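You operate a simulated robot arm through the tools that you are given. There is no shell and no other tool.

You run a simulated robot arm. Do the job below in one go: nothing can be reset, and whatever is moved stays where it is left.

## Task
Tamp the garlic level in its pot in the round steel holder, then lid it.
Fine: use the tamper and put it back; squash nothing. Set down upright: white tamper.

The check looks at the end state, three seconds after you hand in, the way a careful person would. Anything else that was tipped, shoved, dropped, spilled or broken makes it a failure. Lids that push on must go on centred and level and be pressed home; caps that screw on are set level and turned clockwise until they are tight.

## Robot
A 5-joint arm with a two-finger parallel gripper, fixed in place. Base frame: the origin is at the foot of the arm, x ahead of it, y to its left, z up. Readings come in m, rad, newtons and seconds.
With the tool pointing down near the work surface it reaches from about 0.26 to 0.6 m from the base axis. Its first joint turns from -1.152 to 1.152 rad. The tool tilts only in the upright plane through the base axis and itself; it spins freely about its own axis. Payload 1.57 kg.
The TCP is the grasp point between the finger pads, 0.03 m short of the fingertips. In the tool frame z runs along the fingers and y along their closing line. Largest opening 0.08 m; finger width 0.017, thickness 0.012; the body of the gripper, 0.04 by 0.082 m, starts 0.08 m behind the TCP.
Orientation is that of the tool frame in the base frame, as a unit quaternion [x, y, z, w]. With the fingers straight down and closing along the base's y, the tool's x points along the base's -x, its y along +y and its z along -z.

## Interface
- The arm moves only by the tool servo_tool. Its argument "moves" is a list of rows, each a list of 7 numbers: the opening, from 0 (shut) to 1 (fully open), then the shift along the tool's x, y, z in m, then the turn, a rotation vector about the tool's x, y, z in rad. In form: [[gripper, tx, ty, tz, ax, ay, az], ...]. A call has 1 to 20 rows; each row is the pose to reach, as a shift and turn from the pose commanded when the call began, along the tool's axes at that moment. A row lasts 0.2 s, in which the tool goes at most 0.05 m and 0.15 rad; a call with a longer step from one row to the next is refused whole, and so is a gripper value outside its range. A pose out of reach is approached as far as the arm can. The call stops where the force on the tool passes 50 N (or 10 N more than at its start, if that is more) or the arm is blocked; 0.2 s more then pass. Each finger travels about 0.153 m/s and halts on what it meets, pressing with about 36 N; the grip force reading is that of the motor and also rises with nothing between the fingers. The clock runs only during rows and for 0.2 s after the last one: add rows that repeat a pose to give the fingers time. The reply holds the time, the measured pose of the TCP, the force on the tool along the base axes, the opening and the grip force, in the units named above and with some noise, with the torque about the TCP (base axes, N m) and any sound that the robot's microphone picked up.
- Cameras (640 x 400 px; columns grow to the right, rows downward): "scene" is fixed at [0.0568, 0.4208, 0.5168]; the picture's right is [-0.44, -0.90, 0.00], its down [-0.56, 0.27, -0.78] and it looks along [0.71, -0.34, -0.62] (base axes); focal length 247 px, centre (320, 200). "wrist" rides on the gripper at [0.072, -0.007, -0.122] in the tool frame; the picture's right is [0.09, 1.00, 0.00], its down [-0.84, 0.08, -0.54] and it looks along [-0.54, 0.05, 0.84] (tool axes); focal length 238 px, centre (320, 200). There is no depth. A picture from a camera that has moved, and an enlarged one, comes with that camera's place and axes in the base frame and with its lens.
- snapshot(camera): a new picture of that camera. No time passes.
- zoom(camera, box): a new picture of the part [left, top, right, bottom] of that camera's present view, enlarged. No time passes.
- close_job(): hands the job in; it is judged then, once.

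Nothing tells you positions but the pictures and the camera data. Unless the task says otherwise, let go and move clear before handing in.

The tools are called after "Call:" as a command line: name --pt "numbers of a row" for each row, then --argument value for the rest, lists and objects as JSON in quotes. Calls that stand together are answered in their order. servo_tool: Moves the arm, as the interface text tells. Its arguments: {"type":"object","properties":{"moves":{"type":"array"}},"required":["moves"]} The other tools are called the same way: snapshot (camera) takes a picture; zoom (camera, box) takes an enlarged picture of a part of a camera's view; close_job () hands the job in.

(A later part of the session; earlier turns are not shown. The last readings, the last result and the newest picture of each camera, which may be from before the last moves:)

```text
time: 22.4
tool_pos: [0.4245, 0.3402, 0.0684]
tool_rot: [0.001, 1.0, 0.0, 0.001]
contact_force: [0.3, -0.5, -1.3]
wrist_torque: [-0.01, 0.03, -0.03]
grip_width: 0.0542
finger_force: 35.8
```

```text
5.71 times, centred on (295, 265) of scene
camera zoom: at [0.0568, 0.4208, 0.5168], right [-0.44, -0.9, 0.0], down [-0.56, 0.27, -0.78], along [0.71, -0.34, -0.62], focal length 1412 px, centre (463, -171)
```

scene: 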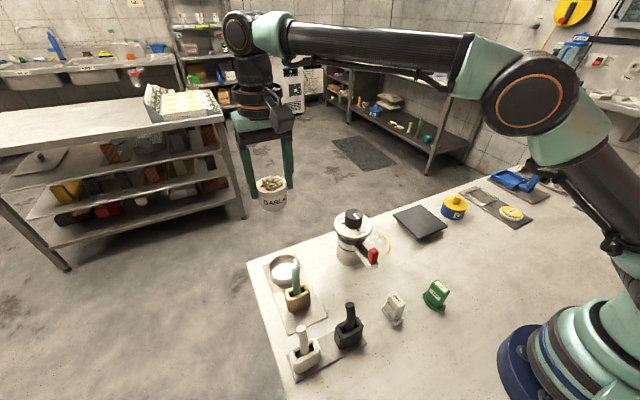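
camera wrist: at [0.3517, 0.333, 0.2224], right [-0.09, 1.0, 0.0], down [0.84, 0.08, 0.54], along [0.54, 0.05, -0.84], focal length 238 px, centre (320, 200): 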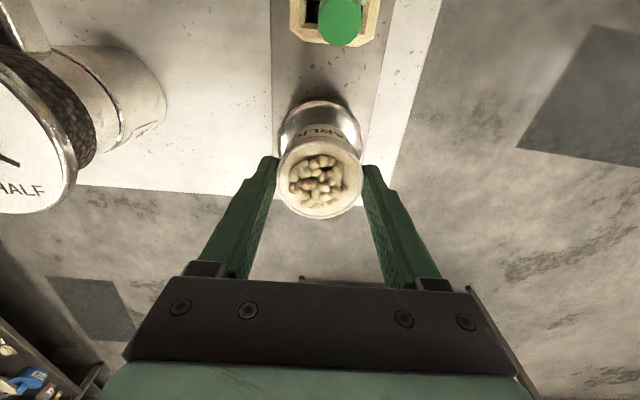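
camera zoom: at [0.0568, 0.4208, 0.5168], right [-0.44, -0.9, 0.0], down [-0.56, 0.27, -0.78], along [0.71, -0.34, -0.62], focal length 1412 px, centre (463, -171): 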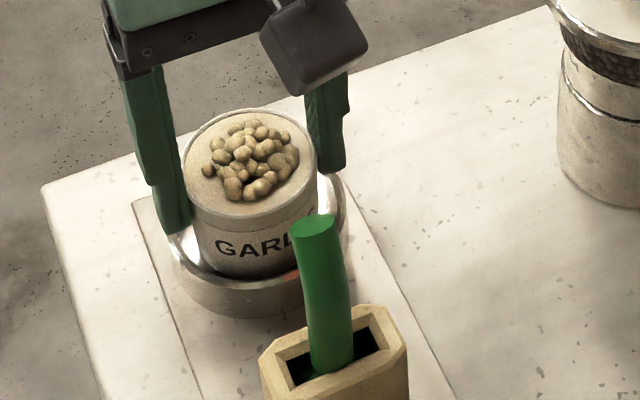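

The pot bottom is inside the cup. Stepping down in small increments with force checks.

Call:
servo_tool --pt "0.6 0 0 0.002 0 0 0" --pt "0.6 0 0 0.004 0 0 0" --pt "0.6 0 0 0.004 0 0 0"

```text
time: 23.2
tool_pos: [0.424, 0.3398, 0.0651]
tool_rot: [0.001, 1.0, 0.0, 0.001]
contact_force: [0.5, 0.6, -1.4]
wrist_torque: [0.04, 0.01, -0.01]
grip_width: 0.0541
finger_force: 36.0
```

Call:
servo_tool --pt "0.6 0 0 0.001 0 0 0" --pt "0.6 0 0 0.002 0 0 0" --pt "0.6 0 0 0.002 0 0 0"

```text
time: 24.0
tool_pos: [0.4244, 0.341, 0.0627]
tool_rot: [0.001, 1.0, 0.001, 0.0]
contact_force: [-6.8, -4.0, 21.4]
wrist_torque: [-0.14, 0.4, 0.04]
grip_width: 0.0542
finger_force: 36.3
```

Contact at TCP z ≈ 0.063, about 7 mm higher than on the bench, which fits the cup's floor. Checking from the pictures before letting go.

Call:
zoom --camera "scene" --box '[255, 230, 335, 300]'

Call:
zoom --camera "wrist" --box '[260, 80, 380, 230]'

```text
5.71 times, centred on (295, 265) of scene
camera zoom: at [0.0567, 0.4207, 0.5169], right [-0.44, -0.9, 0.0], down [-0.56, 0.27, -0.78], along [0.71, -0.34, -0.62], focal length 1412 px, centre (463, -171)
```

zoom: 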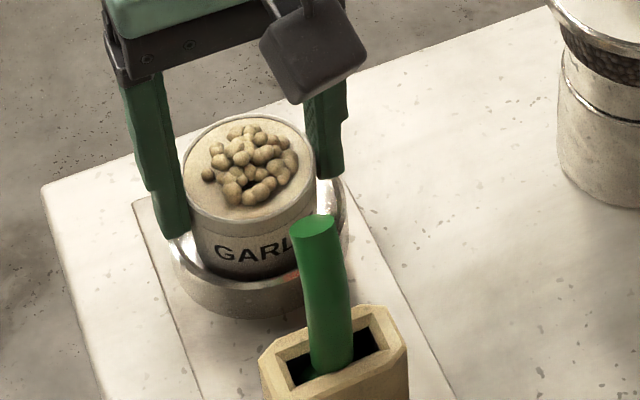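

```text
2.67 times, centred on (320, 155) of wrist
camera zoom: at [0.3526, 0.3336, 0.1855], right [-0.09, 1.0, 0.0], down [0.84, 0.08, 0.54], along [0.54, 0.05, -0.84], focal length 636 px, centre (320, 320)
```

zoom: 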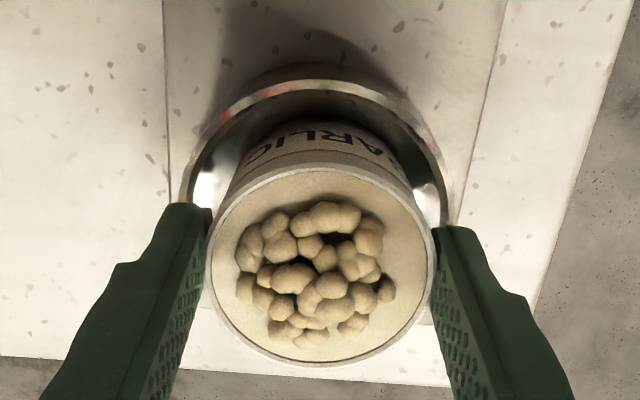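

The pot sits in the cup with a gap all around and the fingertips above the rim. I'll ease off the push, release, and rise straight up.

Call:
servo_tool --pt "0.6 0 0 -0.001 0 0 0" --pt "0.6 0 0 -0.001 0 0 0"

```text
time: 24.6
tool_pos: [0.4241, 0.3403, 0.0646]
tool_rot: [0.0, 1.0, 0.001, 0.001]
contact_force: [-2.3, 0.4, 17.1]
wrist_torque: [0.04, 0.15, 0.01]
grip_width: 0.0545
finger_force: 35.6
```

Call:
servo_tool --pt "0.6 0 0 -0.0007 0 0 0" --pt "0.6 0 0 -0.0007 0 0 0"

```text
time: 25.2
tool_pos: [0.4239, 0.3398, 0.064]
tool_rot: [0.0, 1.0, 0.0, 0.002]
contact_force: [1.3, 3.5, 10.7]
wrist_torque: [0.23, -0.17, -0.01]
grip_width: 0.0543
finger_force: 36.7
```

Force is easing. Opening the fingers slowly now, then lifting away.

Call:
servo_tool --pt "0.7 0 0 0 0 0 0" --pt "0.75 0 0 0 0 0 0" --pt "0.85 0 0 0 0 0 0" --pt "1 0 0 0 0 0 0" --pt "1 0 0 0 0 0 0"

Call:
zoom --camera "scene" --box '[255, 230, 335, 300]'

```text
time: 26.4
tool_pos: [0.4241, 0.3402, 0.0637]
tool_rot: [0.001, 1.0, -0.001, 0.0]
contact_force: [-0.2, -0.1, -0.7]
wrist_torque: [-0.02, 0.01, 0.02]
grip_width: 0.0801
finger_force: 0.0
```

```text
5.71 times, centred on (295, 265) of scene
camera zoom: at [0.0568, 0.4208, 0.5168], right [-0.44, -0.9, 0.0], down [-0.56, 0.27, -0.78], along [0.71, -0.34, -0.62], focal length 1412 px, centre (463, -171)
```

zoom: 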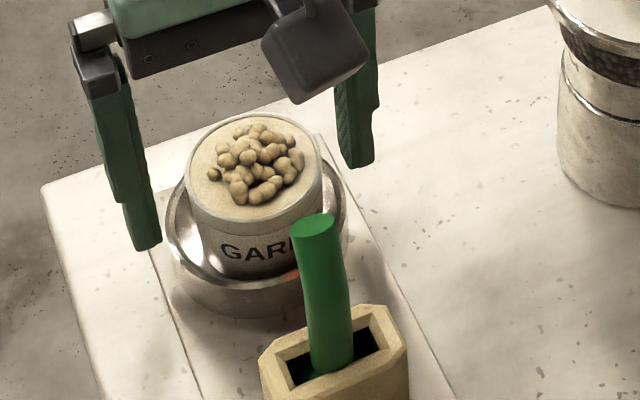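

The pot stands in the cup. Rising straight up and looking from above.

Call:
servo_tool --pt "1 0 0 -0.02 0 0 0" --pt "1 0 0 -0.05 0 0 0" --pt "1 0 0 -0.09 0 0 0" --pt "1 0 0 -0.13 0 0 0" --pt "1 0 0 -0.17 0 0 0" --pt "1 0 0 -0.2 0 0 0" --pt "1 0 0 -0.2 0 0 0"

Call:
zoom --camera "wrist" --box '[270, 40, 390, 150]'

Call:
zoom --camera "scene" --box '[255, 235, 325, 300]'

```text
time: 28.0
tool_pos: [0.4238, 0.3414, 0.2638]
tool_rot: [0.002, 1.0, 0.0, 0.0]
contact_force: [0.4, 0.3, -0.6]
wrist_torque: [-0.04, 0.01, 0.01]
grip_width: 0.0801
finger_force: 0.1
```

```text
3.64 times, centred on (330, 95) of wrist
camera zoom: at [0.3527, 0.3338, 0.3862], right [-0.09, 1.0, 0.0], down [0.84, 0.08, 0.54], along [0.54, 0.05, -0.84], focal length 867 px, centre (284, 582)
```

zoom: 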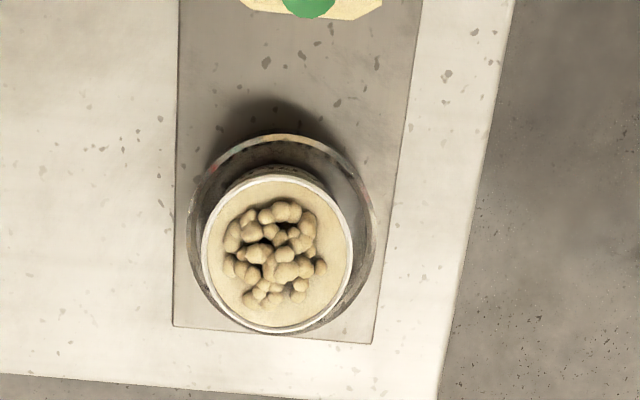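

```text
6.15 times, centred on (290, 268) of scene
camera zoom: at [0.0568, 0.4208, 0.5168], right [-0.44, -0.9, 0.0], down [-0.56, 0.27, -0.78], along [0.71, -0.34, -0.62], focal length 1520 px, centre (505, -215)
```

zoom: 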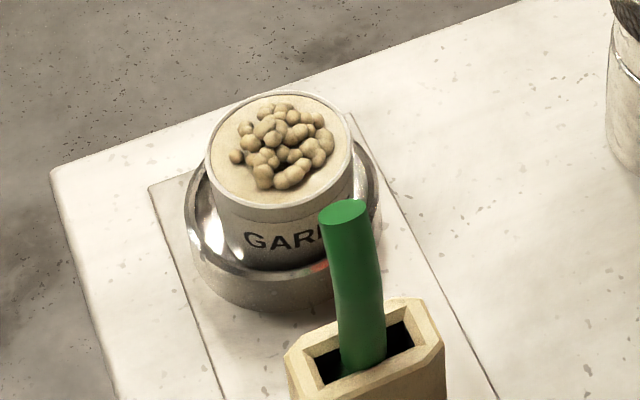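

The pot is upright in the cup at about (0.424, 0.338). Next I'll move above the white tamper for a precise look.

Call:
servo_tool --pt "1 0.027 -0.0238 0 0 0 0" --pt "1 0.054 -0.0476 0 0 0 0" --pt "1 0.081 -0.0713 0 0 0 0" --pt "1 0.108 -0.0951 0.0 0 0 0" --pt "1 0.135 -0.1189 0.0 0 0 0" --pt "1 0.162 -0.1427 0.0 0 0 0" --pt "1 0.189 -0.1664 0.02 0 0 0" --pt "1 0.189 -0.1664 0.04 0 0 0" --pt "1 0.189 -0.1664 0.04 0 0 0"

Call:
snapshot --camera "wrist"

Call:
zoom --camera "wrist" --box '[260, 60, 400, 190]'

```text
time: 30.0
tool_pos: [0.2343, 0.1745, 0.2241]
tool_rot: [0.0, 1.0, 0.0, -0.001]
contact_force: [0.3, 0.1, 0.0]
wrist_torque: [0.02, -0.01, 0.02]
grip_width: 0.0801
finger_force: 0.2
```

```text
taken
camera wrist: at [0.163, 0.1675, 0.3452], right [-0.09, 1.0, 0.0], down [0.84, 0.08, 0.54], along [0.54, 0.05, -0.84], focal length 238 px, centre (320, 200)
```

wrist: 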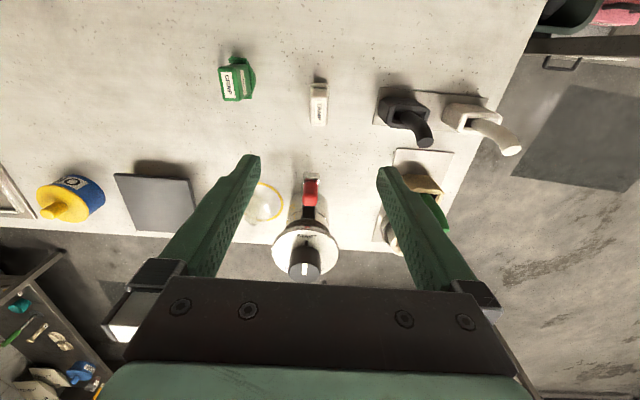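

```text
3.08 times, centred on (330, 125) of wrist
camera zoom: at [0.163, 0.1675, 0.3452], right [-0.09, 1.0, 0.0], down [0.84, 0.08, 0.54], along [0.54, 0.05, -0.84], focal length 733 px, centre (289, 431)
```

zoom: 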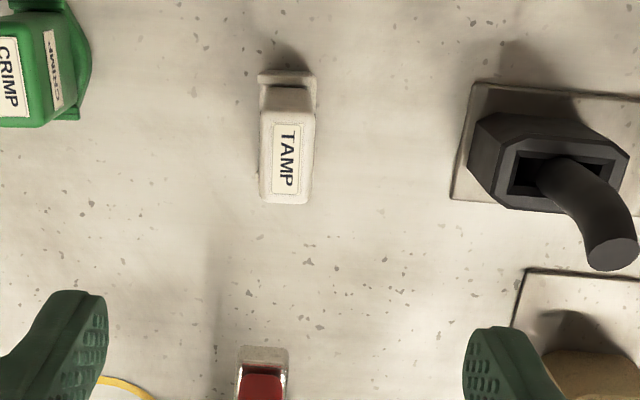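

The tamper's block (about 32 × 19 mm) is at (0.224, 0.1725), turned about 3° from the x axis. I'll align the fingers with it and descend partway.

Call:
servo_tool --pt "0.8 0.0105 -0.002 0.0 0 0 -0.058" --pt "0.65 0.0105 -0.002 0.03 0 0 -0.058" --pt "0.65 0.0105 -0.002 0.06 0 0 -0.058" --pt "0.65 0.0105 -0.002 0.09 0 0 -0.058" --pt "0.65 0.0105 -0.002 0.115 0 0 -0.058" --pt "0.65 0.0105 -0.002 0.115 0 0 -0.058"

Call:
snapshot --camera "wrist"

Call:
zoom --camera "scene" --box '[350, 250, 440, 340]'

```text
time: 31.4
tool_pos: [0.2252, 0.1717, 0.1087]
tool_rot: [-0.029, 1.0, 0.0, -0.001]
contact_force: [0.2, 0.4, 0.2]
wrist_torque: [0.0, 0.0, -0.02]
grip_width: 0.052
finger_force: 0.1
```

```text
taken
camera wrist: at [0.1542, 0.1605, 0.2306], right [-0.15, 0.99, 0.0], down [0.83, 0.12, 0.54], along [0.54, 0.08, -0.84], focal length 238 px, centre (320, 200)
```

wrist: 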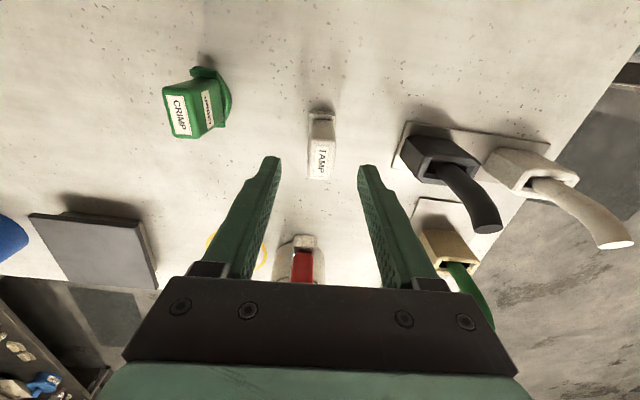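

```text
4.44 times, centred on (395, 295) of scene
camera zoom: at [0.0568, 0.4208, 0.5168], right [-0.44, -0.9, 0.0], down [-0.56, 0.27, -0.78], along [0.71, -0.34, -0.62], focal length 1098 px, centre (-13, -222)
```

zoom: 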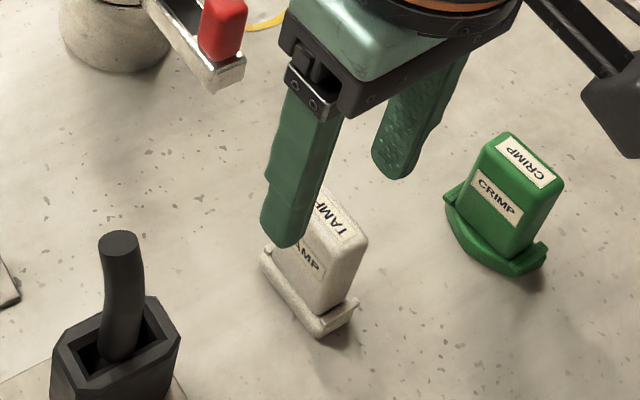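

Call:
zoom --camera "wrist" --box '[260, 90, 380, 200]'

```text
3.64 times, centred on (320, 145) of wrist
camera zoom: at [0.1542, 0.1605, 0.2306], right [-0.15, 0.99, 0.0], down [0.83, 0.12, 0.54], along [0.54, 0.08, -0.84], focal length 867 px, centre (320, 400)
```

zoom: 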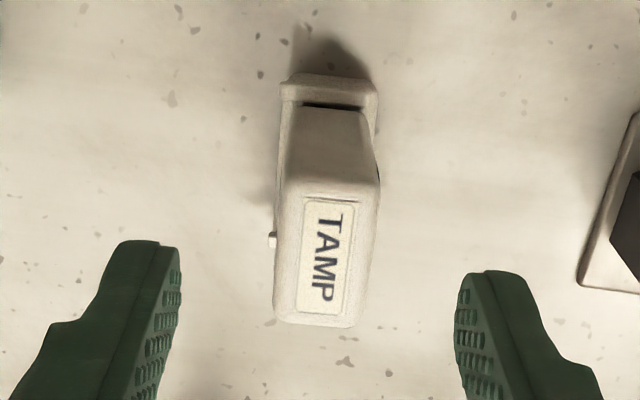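

The fingers are parallel to and centred on the block. Lowering to grip height now.

Call:
servo_tool --pt "0.65 0 0 0.02 0 0 0" --pt "0.65 0 0 0.04 0 0 0" --pt "0.65 0 0 0.06 0 0 0" --pt "0.65 0 0 0.06 0 0 0"

Call:
zoom --camera "wrist" --box '[240, 100, 400, 240]'

Call:
zoom --camera "scene" --box '[355, 260, 435, 340]'

```text
time: 32.4
tool_pos: [0.226, 0.1727, 0.0492]
tool_rot: [-0.03, 1.0, 0.0, 0.0]
contact_force: [0.2, 0.7, -0.1]
wrist_torque: [0.02, -0.02, -0.02]
grip_width: 0.0522
finger_force: 0.1
```

```text
2.86 times, centred on (320, 170) of wrist
camera zoom: at [0.1536, 0.1609, 0.1707], right [-0.15, 0.99, 0.0], down [0.83, 0.12, 0.54], along [0.54, 0.08, -0.84], focal length 681 px, centre (320, 286)
```

zoom: 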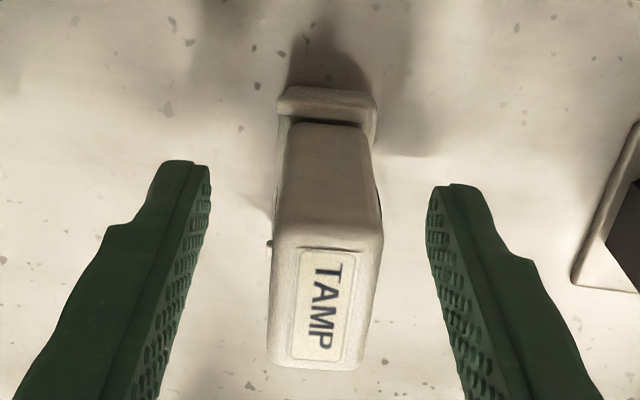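

```text
5.00 times, centred on (395, 300) of scene
camera zoom: at [0.0568, 0.4208, 0.5168], right [-0.44, -0.9, 0.0], down [-0.56, 0.27, -0.78], along [0.71, -0.34, -0.62], focal length 1235 px, centre (-55, -300)
```

zoom: 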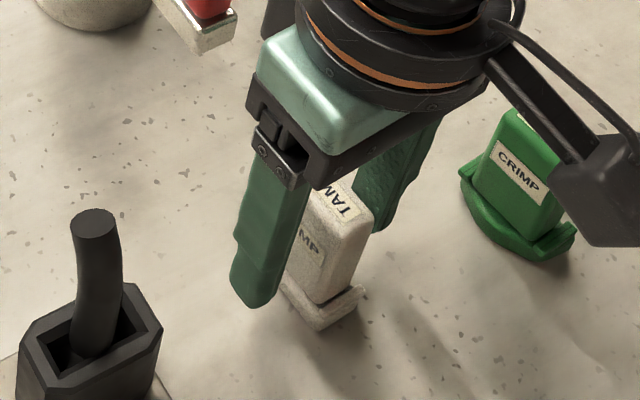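

Call:
servo_tool --pt "0.45 0 0 0 0 0 0" --pt "0.3 0 0 0 0 0 0" --pt "0.22 0 0 0 0 0 0" --pt "0.15 0 0 0 0 0 0" --pt "0.15 0 0 0 0 0 0"

Call:
zoom --camera "scene" --box '[355, 260, 435, 340]'

```text
time: 33.6
tool_pos: [0.2262, 0.1718, 0.0491]
tool_rot: [-0.029, 1.0, 0.0, 0.0]
contact_force: [0.6, 0.6, 0.5]
wrist_torque: [0.01, -0.01, 0.01]
grip_width: 0.0192
finger_force: 33.4
```

```text
5.00 times, centred on (395, 300) of scene
camera zoom: at [0.0568, 0.4208, 0.5168], right [-0.44, -0.9, 0.0], down [-0.56, 0.27, -0.78], along [0.71, -0.34, -0.62], focal length 1235 px, centre (-55, -300)
```

zoom: 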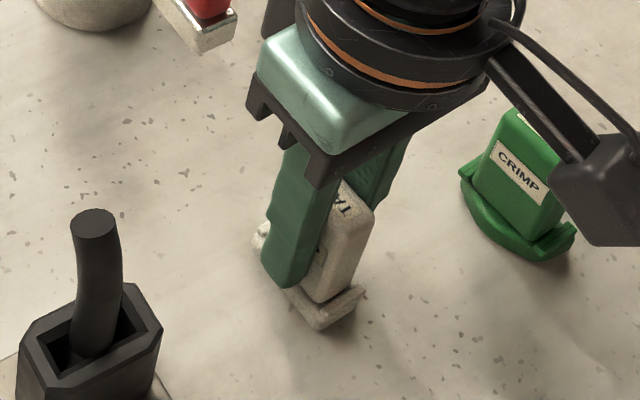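

The tamper is gripped (19 mm). I'll lift it slightly to see whether the foot comes along as one piece.

Call:
servo_tool --pt "0.15 0 0 -0.01 0 0 0" --pt "0.15 0 0 -0.02 0 0 0" --pt "0.15 0 0 -0.04 0 0 0" --pt "0.15 0 0 -0.04 0 0 0"

Call:
zoom --camera "scene" --box '[355, 255, 435, 335]'

Call:
zoom --camera "wrist" --box '[240, 100, 400, 240]'

```text
time: 34.6
tool_pos: [0.2231, 0.1717, 0.0898]
tool_rot: [-0.028, 1.0, 0.0, 0.001]
contact_force: [0.2, -0.4, -0.3]
wrist_torque: [0.0, -0.02, -0.01]
grip_width: 0.0193
finger_force: 33.7
```

```text
5.00 times, centred on (395, 295) of scene
camera zoom: at [0.0568, 0.4208, 0.5168], right [-0.44, -0.9, 0.0], down [-0.56, 0.27, -0.78], along [0.71, -0.34, -0.62], focal length 1235 px, centre (-55, -275)
```

zoom: 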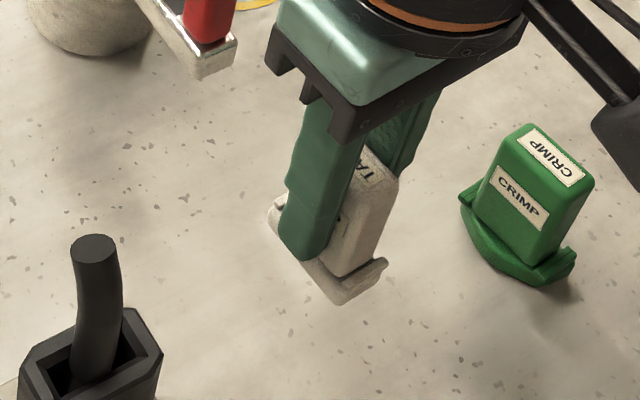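

```text
2.86 times, centred on (320, 170) of wrist
camera zoom: at [0.1541, 0.1601, 0.2109], right [-0.15, 0.99, 0.0], down [0.83, 0.12, 0.54], along [0.54, 0.08, -0.84], focal length 681 px, centre (320, 286)
```

zoom: 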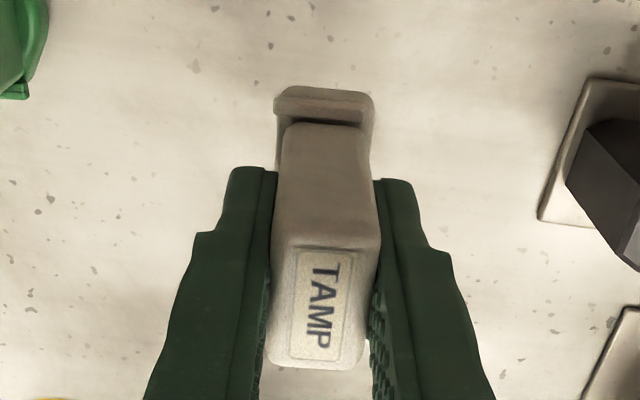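

The tamper lifts as one piece with its foot. I'll carry it high over to above the pot.

Call:
servo_tool --pt "0.15 0 0 -0.04 0 0 0" --pt "0.15 0 0 -0.08 0 0 0" --pt "0.15 0 0 -0.12 0 0 0" --pt "0.15 0 0 -0.16 0 0 0" --pt "0.15 -0.0261 0.0193 -0.16 0 0 0" --pt "0.15 -0.0522 0.0386 -0.16 0 0 0" --pt "0.15 -0.0783 0.0578 -0.16 0 0 0" --pt "0.15 -0.1044 0.0771 -0.16 0 0 0" --pt "0.15 -0.1305 0.0964 -0.16 0 0 0" --pt "0.15 -0.1566 0.1157 -0.16 0 0 0" --pt "0.15 -0.1827 0.135 -0.16 0 0 0" --pt "0.15 -0.2085 0.1542 -0.16 0 0 0" --pt "0.15 -0.2085 0.1542 -0.16 0 0 0"

Call:
snapshot --camera "wrist"

Call:
zoom --camera "wrist" --box '[260, 40, 380, 150]'

```text
time: 37.4
tool_pos: [0.4224, 0.3375, 0.2481]
tool_rot: [-0.029, 1.0, 0.0, -0.001]
contact_force: [0.0, 0.4, -0.6]
wrist_torque: [-0.01, 0.01, 0.01]
grip_width: 0.0194
finger_force: 33.1
```

```text
taken
camera wrist: at [0.3526, 0.3255, 0.3701], right [-0.15, 0.99, 0.0], down [0.83, 0.13, 0.54], along [0.54, 0.08, -0.84], focal length 238 px, centre (320, 200)
```

wrist: 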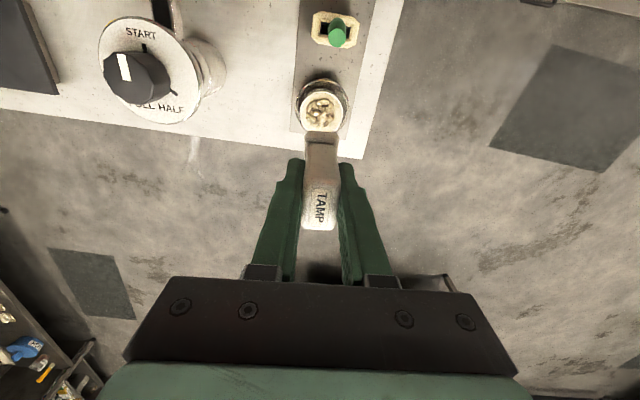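

```text
3.64 times, centred on (320, 95) of wrist
camera zoom: at [0.3526, 0.3255, 0.3701], right [-0.15, 0.99, 0.0], down [0.83, 0.13, 0.54], along [0.54, 0.08, -0.84], focal length 867 px, centre (320, 582)
```

zoom: 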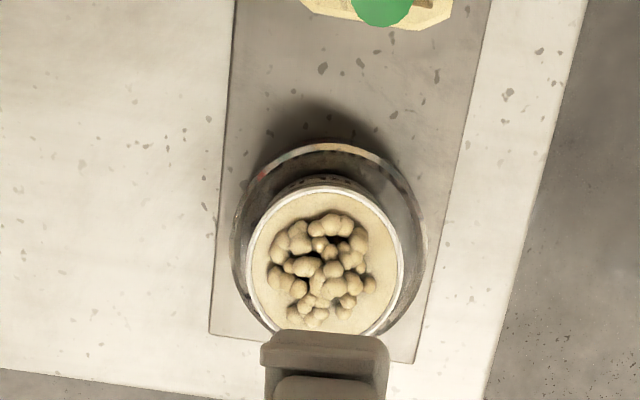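

Pot centre refined to about (0.425, 0.338). I'll lower the tamper to hover just above the heap and check its alignment with the pot mouth.

Call:
servo_tool --pt "0.15 -0.0025 0.0013 0.03 0 0 0" --pt "0.15 -0.0025 0.0013 0.06 0 0 0" --pt "0.15 -0.0025 0.0013 0.09 0 0 0" --pt "0.15 -0.0025 0.0013 0.12 0 0 0" --pt "0.15 -0.0025 0.0013 0.124 0 0 0" --pt "0.15 -0.0025 0.0013 0.124 0 0 0"

Call:
zoom --camera "wrist" --box '[250, 80, 390, 240]'

Call:
zoom --camera "scene" --box '[255, 215, 335, 295]'

```text
time: 38.8
tool_pos: [0.4254, 0.3386, 0.1254]
tool_rot: [-0.029, 1.0, -0.001, 0.0]
contact_force: [1.1, 0.1, -0.3]
wrist_torque: [0.01, 0.01, 0.04]
grip_width: 0.0192
finger_force: 33.8
```

```text
2.50 times, centred on (320, 160) of wrist
camera zoom: at [0.3546, 0.3275, 0.2466], right [-0.15, 0.99, 0.0], down [0.83, 0.12, 0.54], along [0.54, 0.08, -0.84], focal length 596 px, centre (320, 300)
```

zoom: 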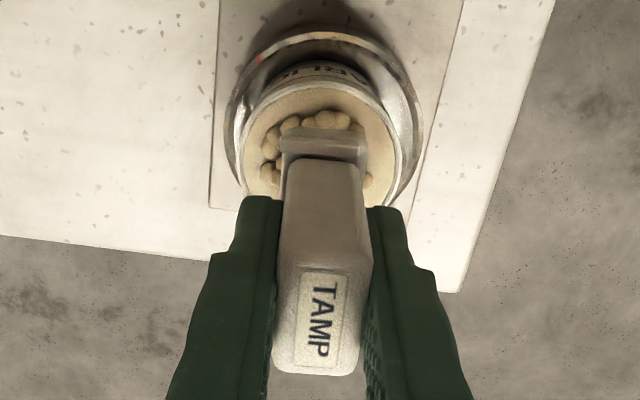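

```text
5.00 times, centred on (295, 255) of scene
camera zoom: at [0.0568, 0.4208, 0.5168], right [-0.44, -0.9, 0.0], down [-0.56, 0.27, -0.78], along [0.71, -0.34, -0.62], focal length 1235 px, centre (445, -75)
```

zoom: 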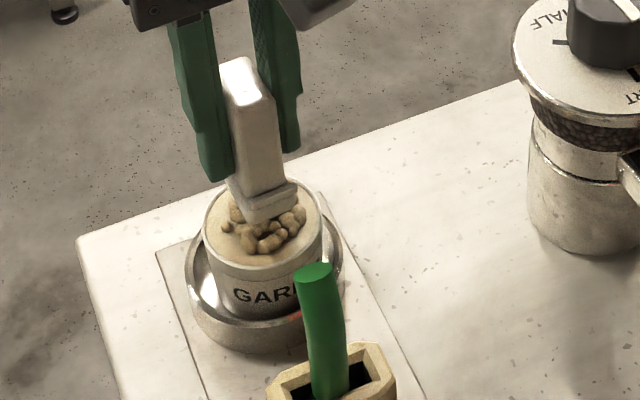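

Scene and wrist views agree: the tamper foot is centred over the pot mouth within about 1 mm. Lowering gently toward the heap.

Call:
servo_tool --pt "0.15 0 0 0.006 0 0 0" --pt "0.15 0 0 0.012 0 0 0" --pt "0.15 0 0 0.015 0 0 0" --pt "0.15 0 0 0.015 0 0 0"

Call:
zoom --camera "scene" --box '[265, 225, 325, 285]'

```text
time: 39.8
tool_pos: [0.4261, 0.339, 0.1093]
tool_rot: [-0.029, 1.0, 0.0, 0.0]
contact_force: [0.0, 0.2, -0.9]
wrist_torque: [-0.01, 0.01, -0.02]
grip_width: 0.0193
finger_force: 33.1
```

```text
6.67 times, centred on (295, 255) of scene
camera zoom: at [0.0568, 0.4208, 0.5168], right [-0.44, -0.9, 0.0], down [-0.56, 0.27, -0.78], along [0.71, -0.34, -0.62], focal length 1647 px, centre (487, -167)
```

zoom: 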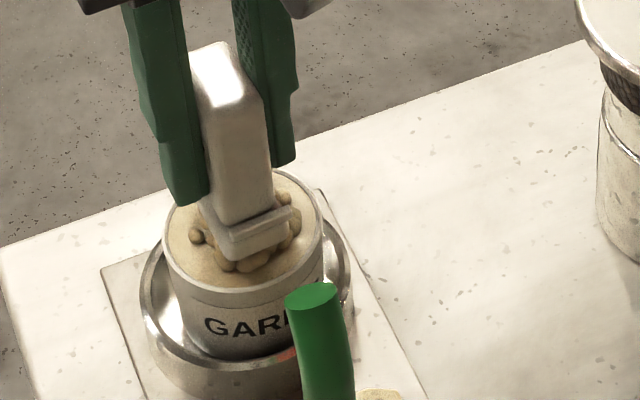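

Well centred, no contact yet. Stepping down 3 mm at a time and reading force.

Call:
servo_tool --pt "0.15 0 0 0.0015 0 0 0" --pt "0.15 0 0 0.003 0 0 0" --pt "0.15 0 0 0.003 0 0 0"

```text
time: 40.6
tool_pos: [0.426, 0.3397, 0.1076]
tool_rot: [-0.03, 1.0, 0.0, 0.0]
contact_force: [-0.2, -0.3, -0.2]
wrist_torque: [-0.01, -0.03, -0.01]
grip_width: 0.0194
finger_force: 33.4
```

Call:
servo_tool --pt "0.15 0 0 0.0015 0 0 0" --pt "0.15 0 0 0.003 0 0 0" --pt "0.15 0 0 0.003 0 0 0"

```text
time: 41.4
tool_pos: [0.4261, 0.34, 0.1038]
tool_rot: [-0.029, 1.0, 0.0, 0.0]
contact_force: [-0.1, 0.3, -0.8]
wrist_torque: [0.01, 0.02, 0.01]
grip_width: 0.019
finger_force: 33.2
```

Call:
servo_tool --pt "0.15 0 0 0.001 0 0 0" --pt "0.15 0 0 0.002 0 0 0" --pt "0.15 0 0 0.002 0 0 0"

Call:
zoom --camera "scene" --box '[265, 230, 325, 290]'

```text
time: 42.2
tool_pos: [0.4276, 0.3389, 0.1024]
tool_rot: [-0.029, 1.0, 0.0, 0.0]
contact_force: [-0.9, -0.4, 1.9]
wrist_torque: [-0.03, 0.04, 0.02]
grip_width: 0.0194
finger_force: 34.1
```

```text
6.67 times, centred on (295, 260) of scene
camera zoom: at [0.0568, 0.4208, 0.5168], right [-0.44, -0.9, 0.0], down [-0.56, 0.27, -0.78], along [0.71, -0.34, -0.62], focal length 1647 px, centre (487, -200)
```

zoom: 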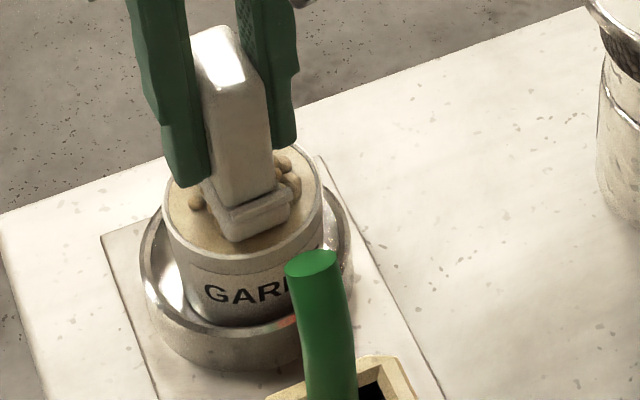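

First light contact (about 2.5 N). Continuing in 1 mm steps.

Call:
servo_tool --pt "0.15 0 0 0.001 0 0 0" --pt "0.15 0 0 0.001 0 0 0"

```text
time: 42.8
tool_pos: [0.4263, 0.3402, 0.1023]
tool_rot: [-0.029, 1.0, 0.0, 0.001]
contact_force: [-2.7, 0.3, 11.7]
wrist_torque: [-0.05, 0.15, 0.03]
grip_width: 0.0195
finger_force: 32.9
```

Call:
zoom --camera "scene" --box '[265, 230, 325, 290]'

Call:
zoom --camera "wrist" --box '[270, 90, 370, 180]'

```text
6.67 times, centred on (295, 260) of scene
camera zoom: at [0.0568, 0.4208, 0.5168], right [-0.44, -0.9, 0.0], down [-0.56, 0.27, -0.78], along [0.71, -0.34, -0.62], focal length 1647 px, centre (487, -200)
```

zoom: 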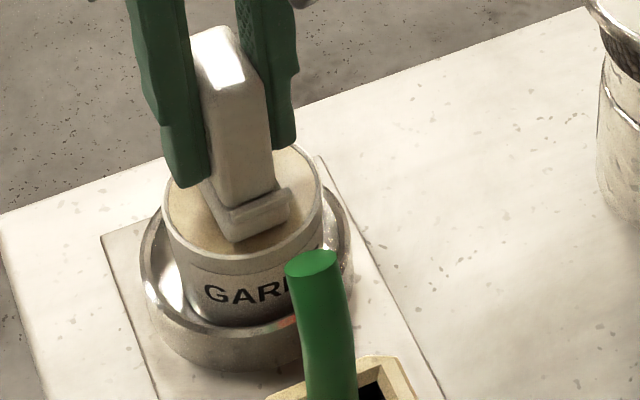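

```text
4.44 times, centred on (320, 135) of wrist
camera zoom: at [0.3549, 0.3283, 0.2235], right [-0.15, 0.99, 0.0], down [0.83, 0.12, 0.54], along [0.54, 0.08, -0.84], focal length 1059 px, centre (320, 489)
```

zoom: 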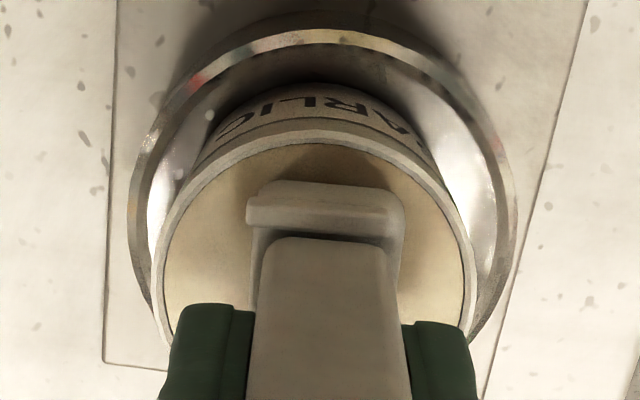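

The loose cloves are no longer visible around the foot, so the heap seems pressed level at about 12 N. I'll raise the tamper and look.

Call:
servo_tool --pt "0.15 0 0 -0.005 0 0 0" --pt "0.15 0 0 -0.02 0 0 0" --pt "0.15 0 0 -0.05 0 0 0" --pt "0.15 0 0 -0.09 0 0 0" --pt "0.15 0 0 -0.13 0 0 0" --pt "0.15 0 0 -0.15 0 0 0" --pt "0.15 0 0 -0.15 0 0 0"

Call:
zoom --camera "scene" --box '[265, 230, 325, 290]'

Call:
zoom --camera "wrist" --box '[280, 60, 370, 130]'

```text
time: 44.4
tool_pos: [0.4265, 0.3394, 0.2506]
tool_rot: [-0.028, 1.0, 0.0, -0.001]
contact_force: [0.3, 0.7, -0.8]
wrist_torque: [0.03, -0.04, -0.05]
grip_width: 0.0192
finger_force: 32.8
```

```text
6.67 times, centred on (295, 260) of scene
camera zoom: at [0.0568, 0.4208, 0.5168], right [-0.44, -0.9, 0.0], down [-0.56, 0.27, -0.78], along [0.71, -0.34, -0.62], focal length 1647 px, centre (487, -200)
```

zoom: 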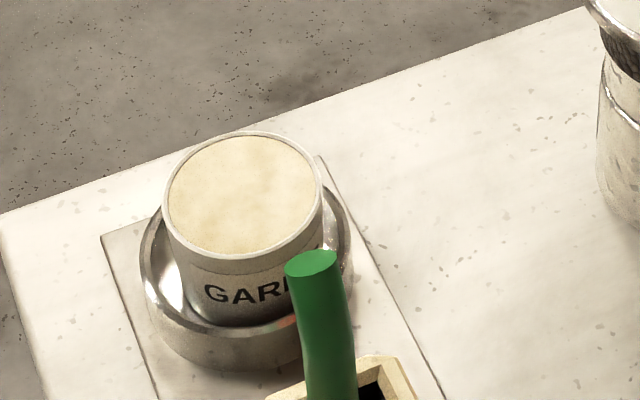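

```text
5.71 times, centred on (325, 95) of wrist
camera zoom: at [0.3547, 0.3276, 0.3727], right [-0.15, 0.99, 0.0], down [0.83, 0.12, 0.54], along [0.54, 0.08, -0.84], focal length 1362 px, centre (291, 800)
```

zoom: 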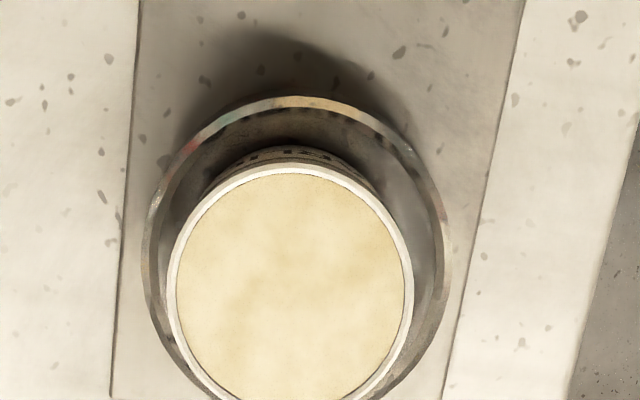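

The garlic is level now, with nothing spilled. I'll carry the tamper back above its original spot.

Call:
servo_tool --pt "0.15 0.0264 -0.0194 0 0 0 0" --pt "0.15 0.0528 -0.0389 0 0 0 0" --pt "0.15 0.0791 -0.0583 0 0 0 0" --pt "0.15 0.1055 -0.0778 0 0 0 0" --pt "0.15 0.1319 -0.0972 0 0 0 0" --pt "0.15 0.1583 -0.1166 0 0 0 0" --pt "0.15 0.1846 -0.1361 0 0 0 0" --pt "0.15 0.211 -0.1555 0 0 0 0" --pt "0.15 0.211 -0.1555 0.04 0 0 0" --pt "0.15 0.211 -0.1555 0.08 0 0 0" --pt "0.15 0.211 -0.1555 0.12 0 0 0" --pt "0.15 0.211 -0.1555 0.16 0 0 0" --pt "0.15 0.211 -0.1555 0.18 0 0 0" --pt "0.15 0.211 -0.1555 0.18 0 0 0"

Call:
zoom --camera "scene" --box '[355, 260, 435, 340]'

Call:
snapshot --camera "wrist"

```text
time: 47.4
tool_pos: [0.2236, 0.1717, 0.0705]
tool_rot: [-0.029, 1.0, 0.0, 0.0]
contact_force: [-1.0, -0.5, -0.5]
wrist_torque: [0.01, -0.01, 0.01]
grip_width: 0.0193
finger_force: 33.2
```

```text
5.00 times, centred on (395, 300) of scene
camera zoom: at [0.0568, 0.4208, 0.5168], right [-0.44, -0.9, 0.0], down [-0.56, 0.27, -0.78], along [0.71, -0.34, -0.62], focal length 1235 px, centre (-55, -300)
```

zoom: 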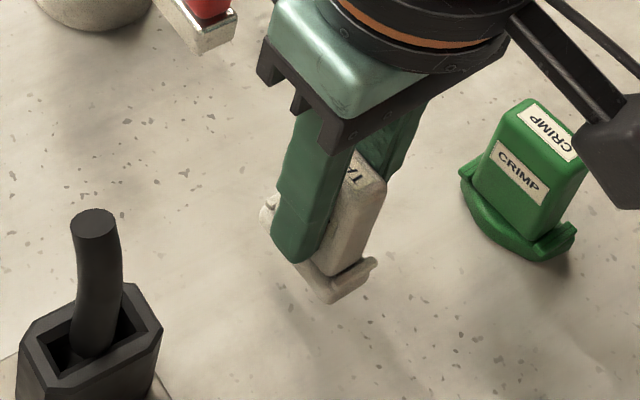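

```text
taken
camera wrist: at [0.153, 0.1609, 0.1924], right [-0.15, 0.99, 0.0], down [0.83, 0.12, 0.54], along [0.54, 0.08, -0.84], focal length 238 px, centre (320, 200)
```

wrist: 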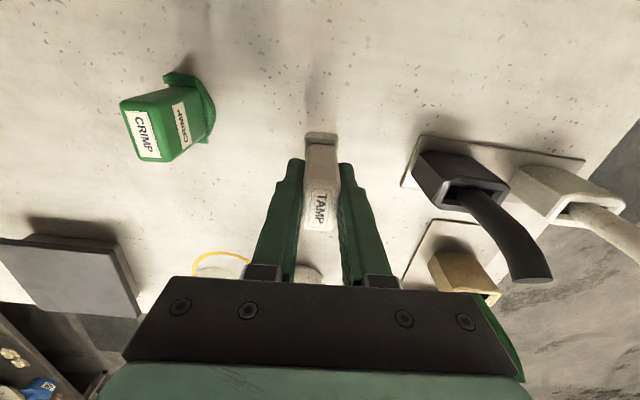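

Back over its spot. Lowering slowly to the bench.

Call:
servo_tool --pt "0.15 0 0 0.008 0 0 0" --pt "0.15 0 0 0.015 0 0 0" --pt "0.15 0 0 0.019 0 0 0" --pt "0.15 0 0 0.019 0 0 0"

```text
time: 48.4
tool_pos: [0.2242, 0.1731, 0.0509]
tool_rot: [-0.029, 1.0, -0.001, 0.0]
contact_force: [-0.1, 0.1, -1.9]
wrist_torque: [0.02, 0.0, 0.02]
grip_width: 0.0194
finger_force: 33.6
```

Call:
servo_tool --pt "0.15 0 0 0.001 0 0 0" --pt "0.15 0 0 0.0018 0 0 0" --pt "0.15 0 0 0.0018 0 0 0"

```text
time: 49.2
tool_pos: [0.2252, 0.1727, 0.0501]
tool_rot: [-0.029, 1.0, 0.0, -0.001]
contact_force: [1.1, -0.5, -1.0]
wrist_torque: [0.01, 0.02, 0.01]
grip_width: 0.019
finger_force: 33.5
```

Call:
servo_tool --pt "0.15 0 0 0.001 0 0 0" --pt "0.15 0 0 0.001 0 0 0"

```text
time: 49.8
tool_pos: [0.2251, 0.1717, 0.0493]
tool_rot: [-0.029, 1.0, 0.001, 0.0]
contact_force: [-0.1, -0.1, -0.4]
wrist_torque: [0.0, -0.01, 0.01]
grip_width: 0.0194
finger_force: 33.3
```

Call:
servo_tool --pt "0.15 0 0 0.0007 0 0 0" --pt "0.15 0 0 0.0007 0 0 0"

```text
time: 50.4
tool_pos: [0.2248, 0.1725, 0.049]
tool_rot: [-0.029, 1.0, 0.0, -0.001]
contact_force: [-3.2, -1.4, 18.1]
wrist_torque: [-0.1, 0.02, -0.01]
grip_width: 0.0195
finger_force: 33.6
```

The foot is on the bench (contact felt). Easing off slightly, then releasing.

Call:
servo_tool --pt "0.15 0 0 -0.0005 0 0 0" --pt "0.15 0 0 -0.0005 0 0 0"

Call:
servo_tool --pt "0.25 0 0 0 0 0 0" --pt "0.3 0 0 0 0 0 0" --pt "0.4 0 0 0 0 0 0" --pt "0.6 0 0 0 0 0 0" --pt "0.65 0 0 0 0 0 0"

Call:
zoom --camera "scene" --box '[355, 260, 435, 340]'

```text
time: 51.0
tool_pos: [0.2253, 0.1726, 0.0493]
tool_rot: [-0.029, 1.0, -0.001, 0.0]
contact_force: [-1.2, 1.1, 4.0]
wrist_torque: [0.04, -0.01, 0.0]
grip_width: 0.0193
finger_force: 33.4
```

```text
time: 52.2
tool_pos: [0.2245, 0.1723, 0.0494]
tool_rot: [-0.029, 1.0, -0.001, 0.0]
contact_force: [0.8, 0.5, 0.4]
wrist_torque: [0.01, 0.01, -0.01]
grip_width: 0.0518
finger_force: 0.0
```

```text
5.00 times, centred on (395, 300) of scene
camera zoom: at [0.0568, 0.4208, 0.5168], right [-0.44, -0.9, 0.0], down [-0.56, 0.27, -0.78], along [0.71, -0.34, -0.62], focal length 1235 px, centre (-55, -300)
```

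zoom: 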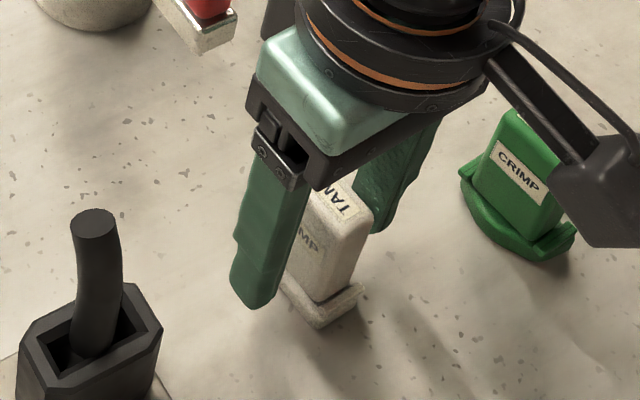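

The tamper stands upright in its original place. Rising clear and moving over toward the clear lid for a close look.

Call:
servo_tool --pt "0.65 0 0 -0.03 0 0 0" --pt "0.65 0 0 -0.07 0 0 0" --pt "0.65 0 0 -0.115 0 0 0" --pt "0.65 0 0 -0.16 0 0 0" --pt "0.8 0 0 -0.2 0 0 0.03" --pt "1 0 0 -0.2 0 0 0.058" --pt "1 0 0 -0.2 0 0 0.058"

Call:
zoom --camera "scene" --box '[355, 260, 435, 340]'

Call:
zoom --camera "scene" --box '[340, 205, 420, 275]'

```text
time: 53.8
tool_pos: [0.2237, 0.1732, 0.2482]
tool_rot: [0.0, 1.0, 0.0, 0.0]
contact_force: [-0.3, 1.2, 0.7]
wrist_torque: [0.04, -0.02, 0.04]
grip_width: 0.0801
finger_force: 0.2
```

```text
5.00 times, centred on (395, 300) of scene
camera zoom: at [0.0568, 0.4208, 0.5168], right [-0.44, -0.9, 0.0], down [-0.56, 0.27, -0.78], along [0.71, -0.34, -0.62], focal length 1235 px, centre (-55, -300)
```

zoom: 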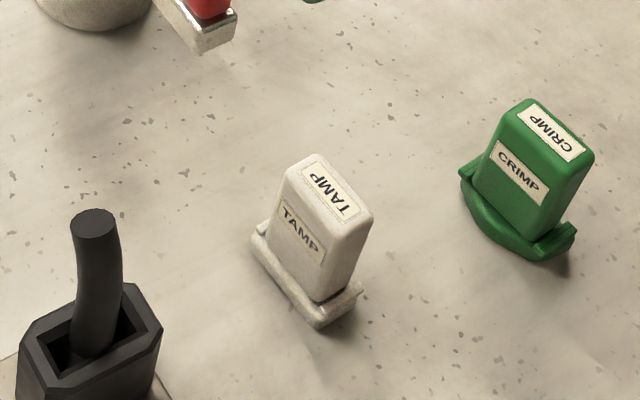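

```text
5.71 times, centred on (380, 240) of scene
camera zoom: at [0.0568, 0.4208, 0.5168], right [-0.44, -0.9, 0.0], down [-0.56, 0.27, -0.78], along [0.71, -0.34, -0.62], focal length 1412 px, centre (-23, -29)
```

zoom: 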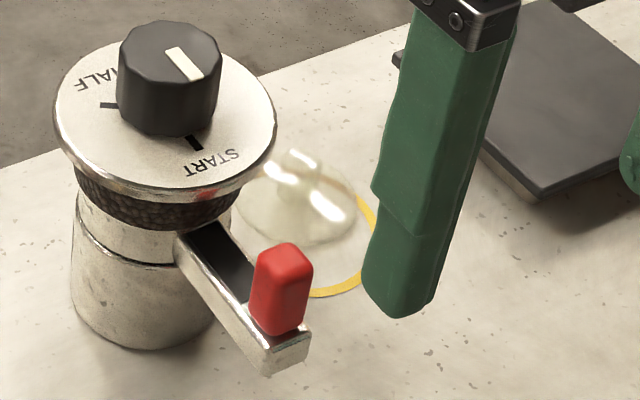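

The tamper is back where it stood. Now to the lid: the dispenser's top overhangs close by on the +y side, so I'll turn the wrist 90° to grip along x with the camera on the free side, and look from above.

Call:
servo_tool --pt "1 -0.015 -0.0079 -0.012 0 0 -0.131" --pt "1 -0.0302 -0.0158 -0.012 0 0 -0.262" --pt "1 -0.0453 -0.0236 -0.012 0 0 -0.393" --pt "1 -0.0603 -0.0315 -0.012 0 0 -0.524" --pt "1 -0.0754 -0.0394 -0.012 0 0 -0.655" --pt "1 -0.0905 -0.0473 -0.012 0 0 -0.786" --pt "1 -0.1056 -0.0551 -0.012 0 0 -0.917" --pt "1 -0.1207 -0.063 -0.012 0 0 -1.048" --pt "1 -0.1358 -0.0709 -0.012 0 0 -1.179" --pt "1 -0.1508 -0.0788 -0.012 0 0 -1.31" --pt "1 -0.1659 -0.0866 -0.012 0 0 -1.441" --pt "1 -0.181 -0.0945 -0.012 0 0 -1.571" --pt "1 -0.181 -0.0945 -0.012 0 0 -1.571"

Call:
snapshot --camera "wrist"

Call:
zoom --camera "scene" --box '[355, 215, 405, 265]'

```text
time: 56.6
tool_pos: [0.4053, 0.0773, 0.2606]
tool_rot: [0.707, -0.707, -0.001, -0.001]
contact_force: [-0.5, 0.2, 0.3]
wrist_torque: [0.02, 0.02, 0.03]
grip_width: 0.08
finger_force: 0.1
```

```text
taken
camera wrist: at [0.4124, 0.005, 0.3824], right [-1.0, -0.09, 0.0], down [-0.08, 0.84, 0.54], along [-0.05, 0.54, -0.84], focal length 238 px, centre (320, 200)
```

wrist: 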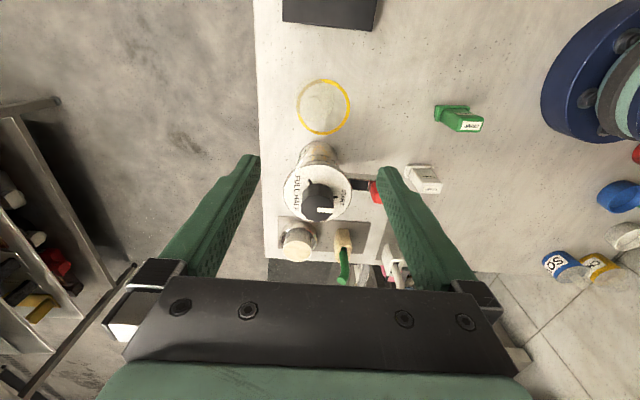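

```text
8.00 times, centred on (380, 240) of scene
camera zoom: at [0.0568, 0.4208, 0.5168], right [-0.44, -0.9, 0.0], down [-0.56, 0.27, -0.78], along [0.71, -0.34, -0.62], focal length 1976 px, centre (-160, -120)
```

zoom: 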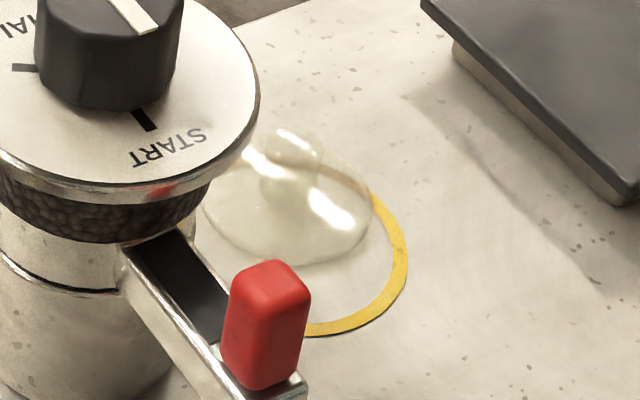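

Call:
zoom --camera "wrist" --box '[280, 65, 370, 145]'

Call:
zoom --camera "wrist" --box '[260, 60, 420, 260]'

```text
5.00 times, centred on (325, 105) of wrist
camera zoom: at [0.4124, 0.005, 0.3824], right [-1.0, -0.09, 0.0], down [-0.08, 0.84, 0.54], along [-0.05, 0.54, -0.84], focal length 1192 px, centre (295, 675)
```

zoom: 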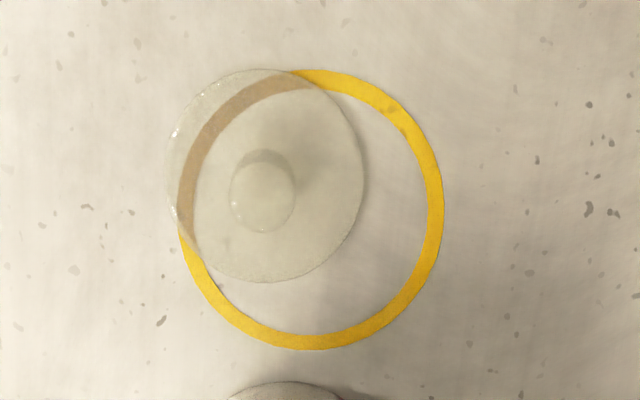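

```text
2.00 times, centred on (340, 160) of wrist
camera zoom: at [0.4124, 0.005, 0.3824], right [-1.0, -0.09, 0.0], down [-0.08, 0.84, 0.54], along [-0.05, 0.54, -0.84], focal length 477 px, centre (280, 280)
```

zoom: 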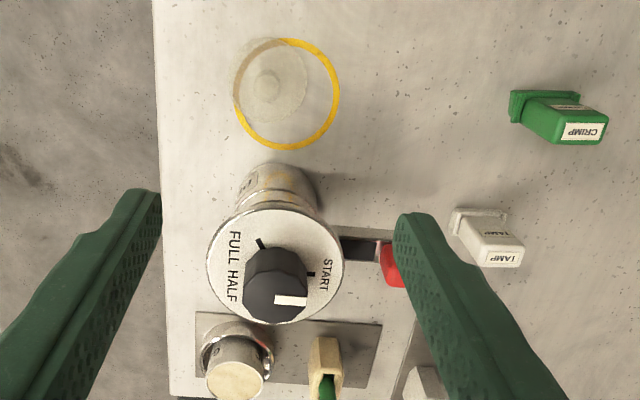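

The lid is centred near (0.4135, 0.073) with a knob about 19 mm across reaching roughly 30 mm high. I'll zoom in more to judge its profile.

Call:
zoom --camera "scene" --box '[364, 225, 394, 255]'

Call:
zoom --camera "wrist" --box '[300, 75, 345, 125]'

```text
13.33 times, centred on (379, 240) of scene
camera zoom: at [0.0568, 0.4208, 0.5168], right [-0.44, -0.9, 0.0], down [-0.56, 0.27, -0.78], along [0.71, -0.34, -0.62], focal length 3294 px, centre (-467, -333)
```

zoom: 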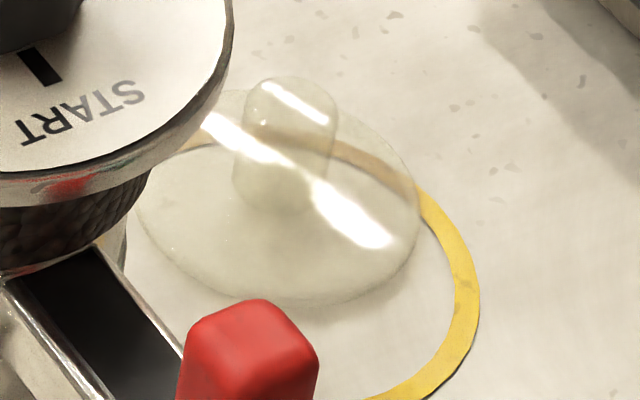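

```text
8.00 times, centred on (322, 100) of wrist
camera zoom: at [0.4124, 0.005, 0.3824], right [-1.0, -0.09, 0.0], down [-0.08, 0.84, 0.54], along [-0.05, 0.54, -0.84], focal length 1907 px, centre (300, 1000)
```

zoom: 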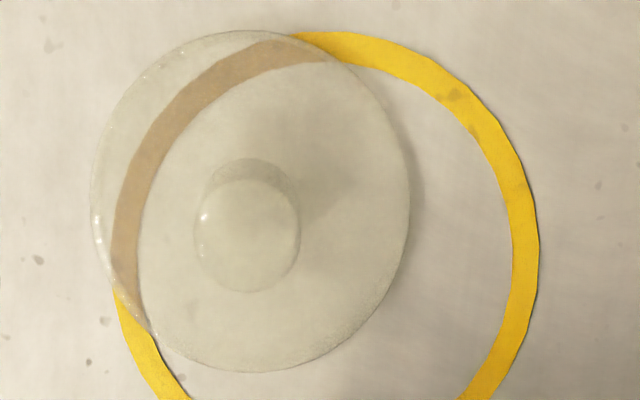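

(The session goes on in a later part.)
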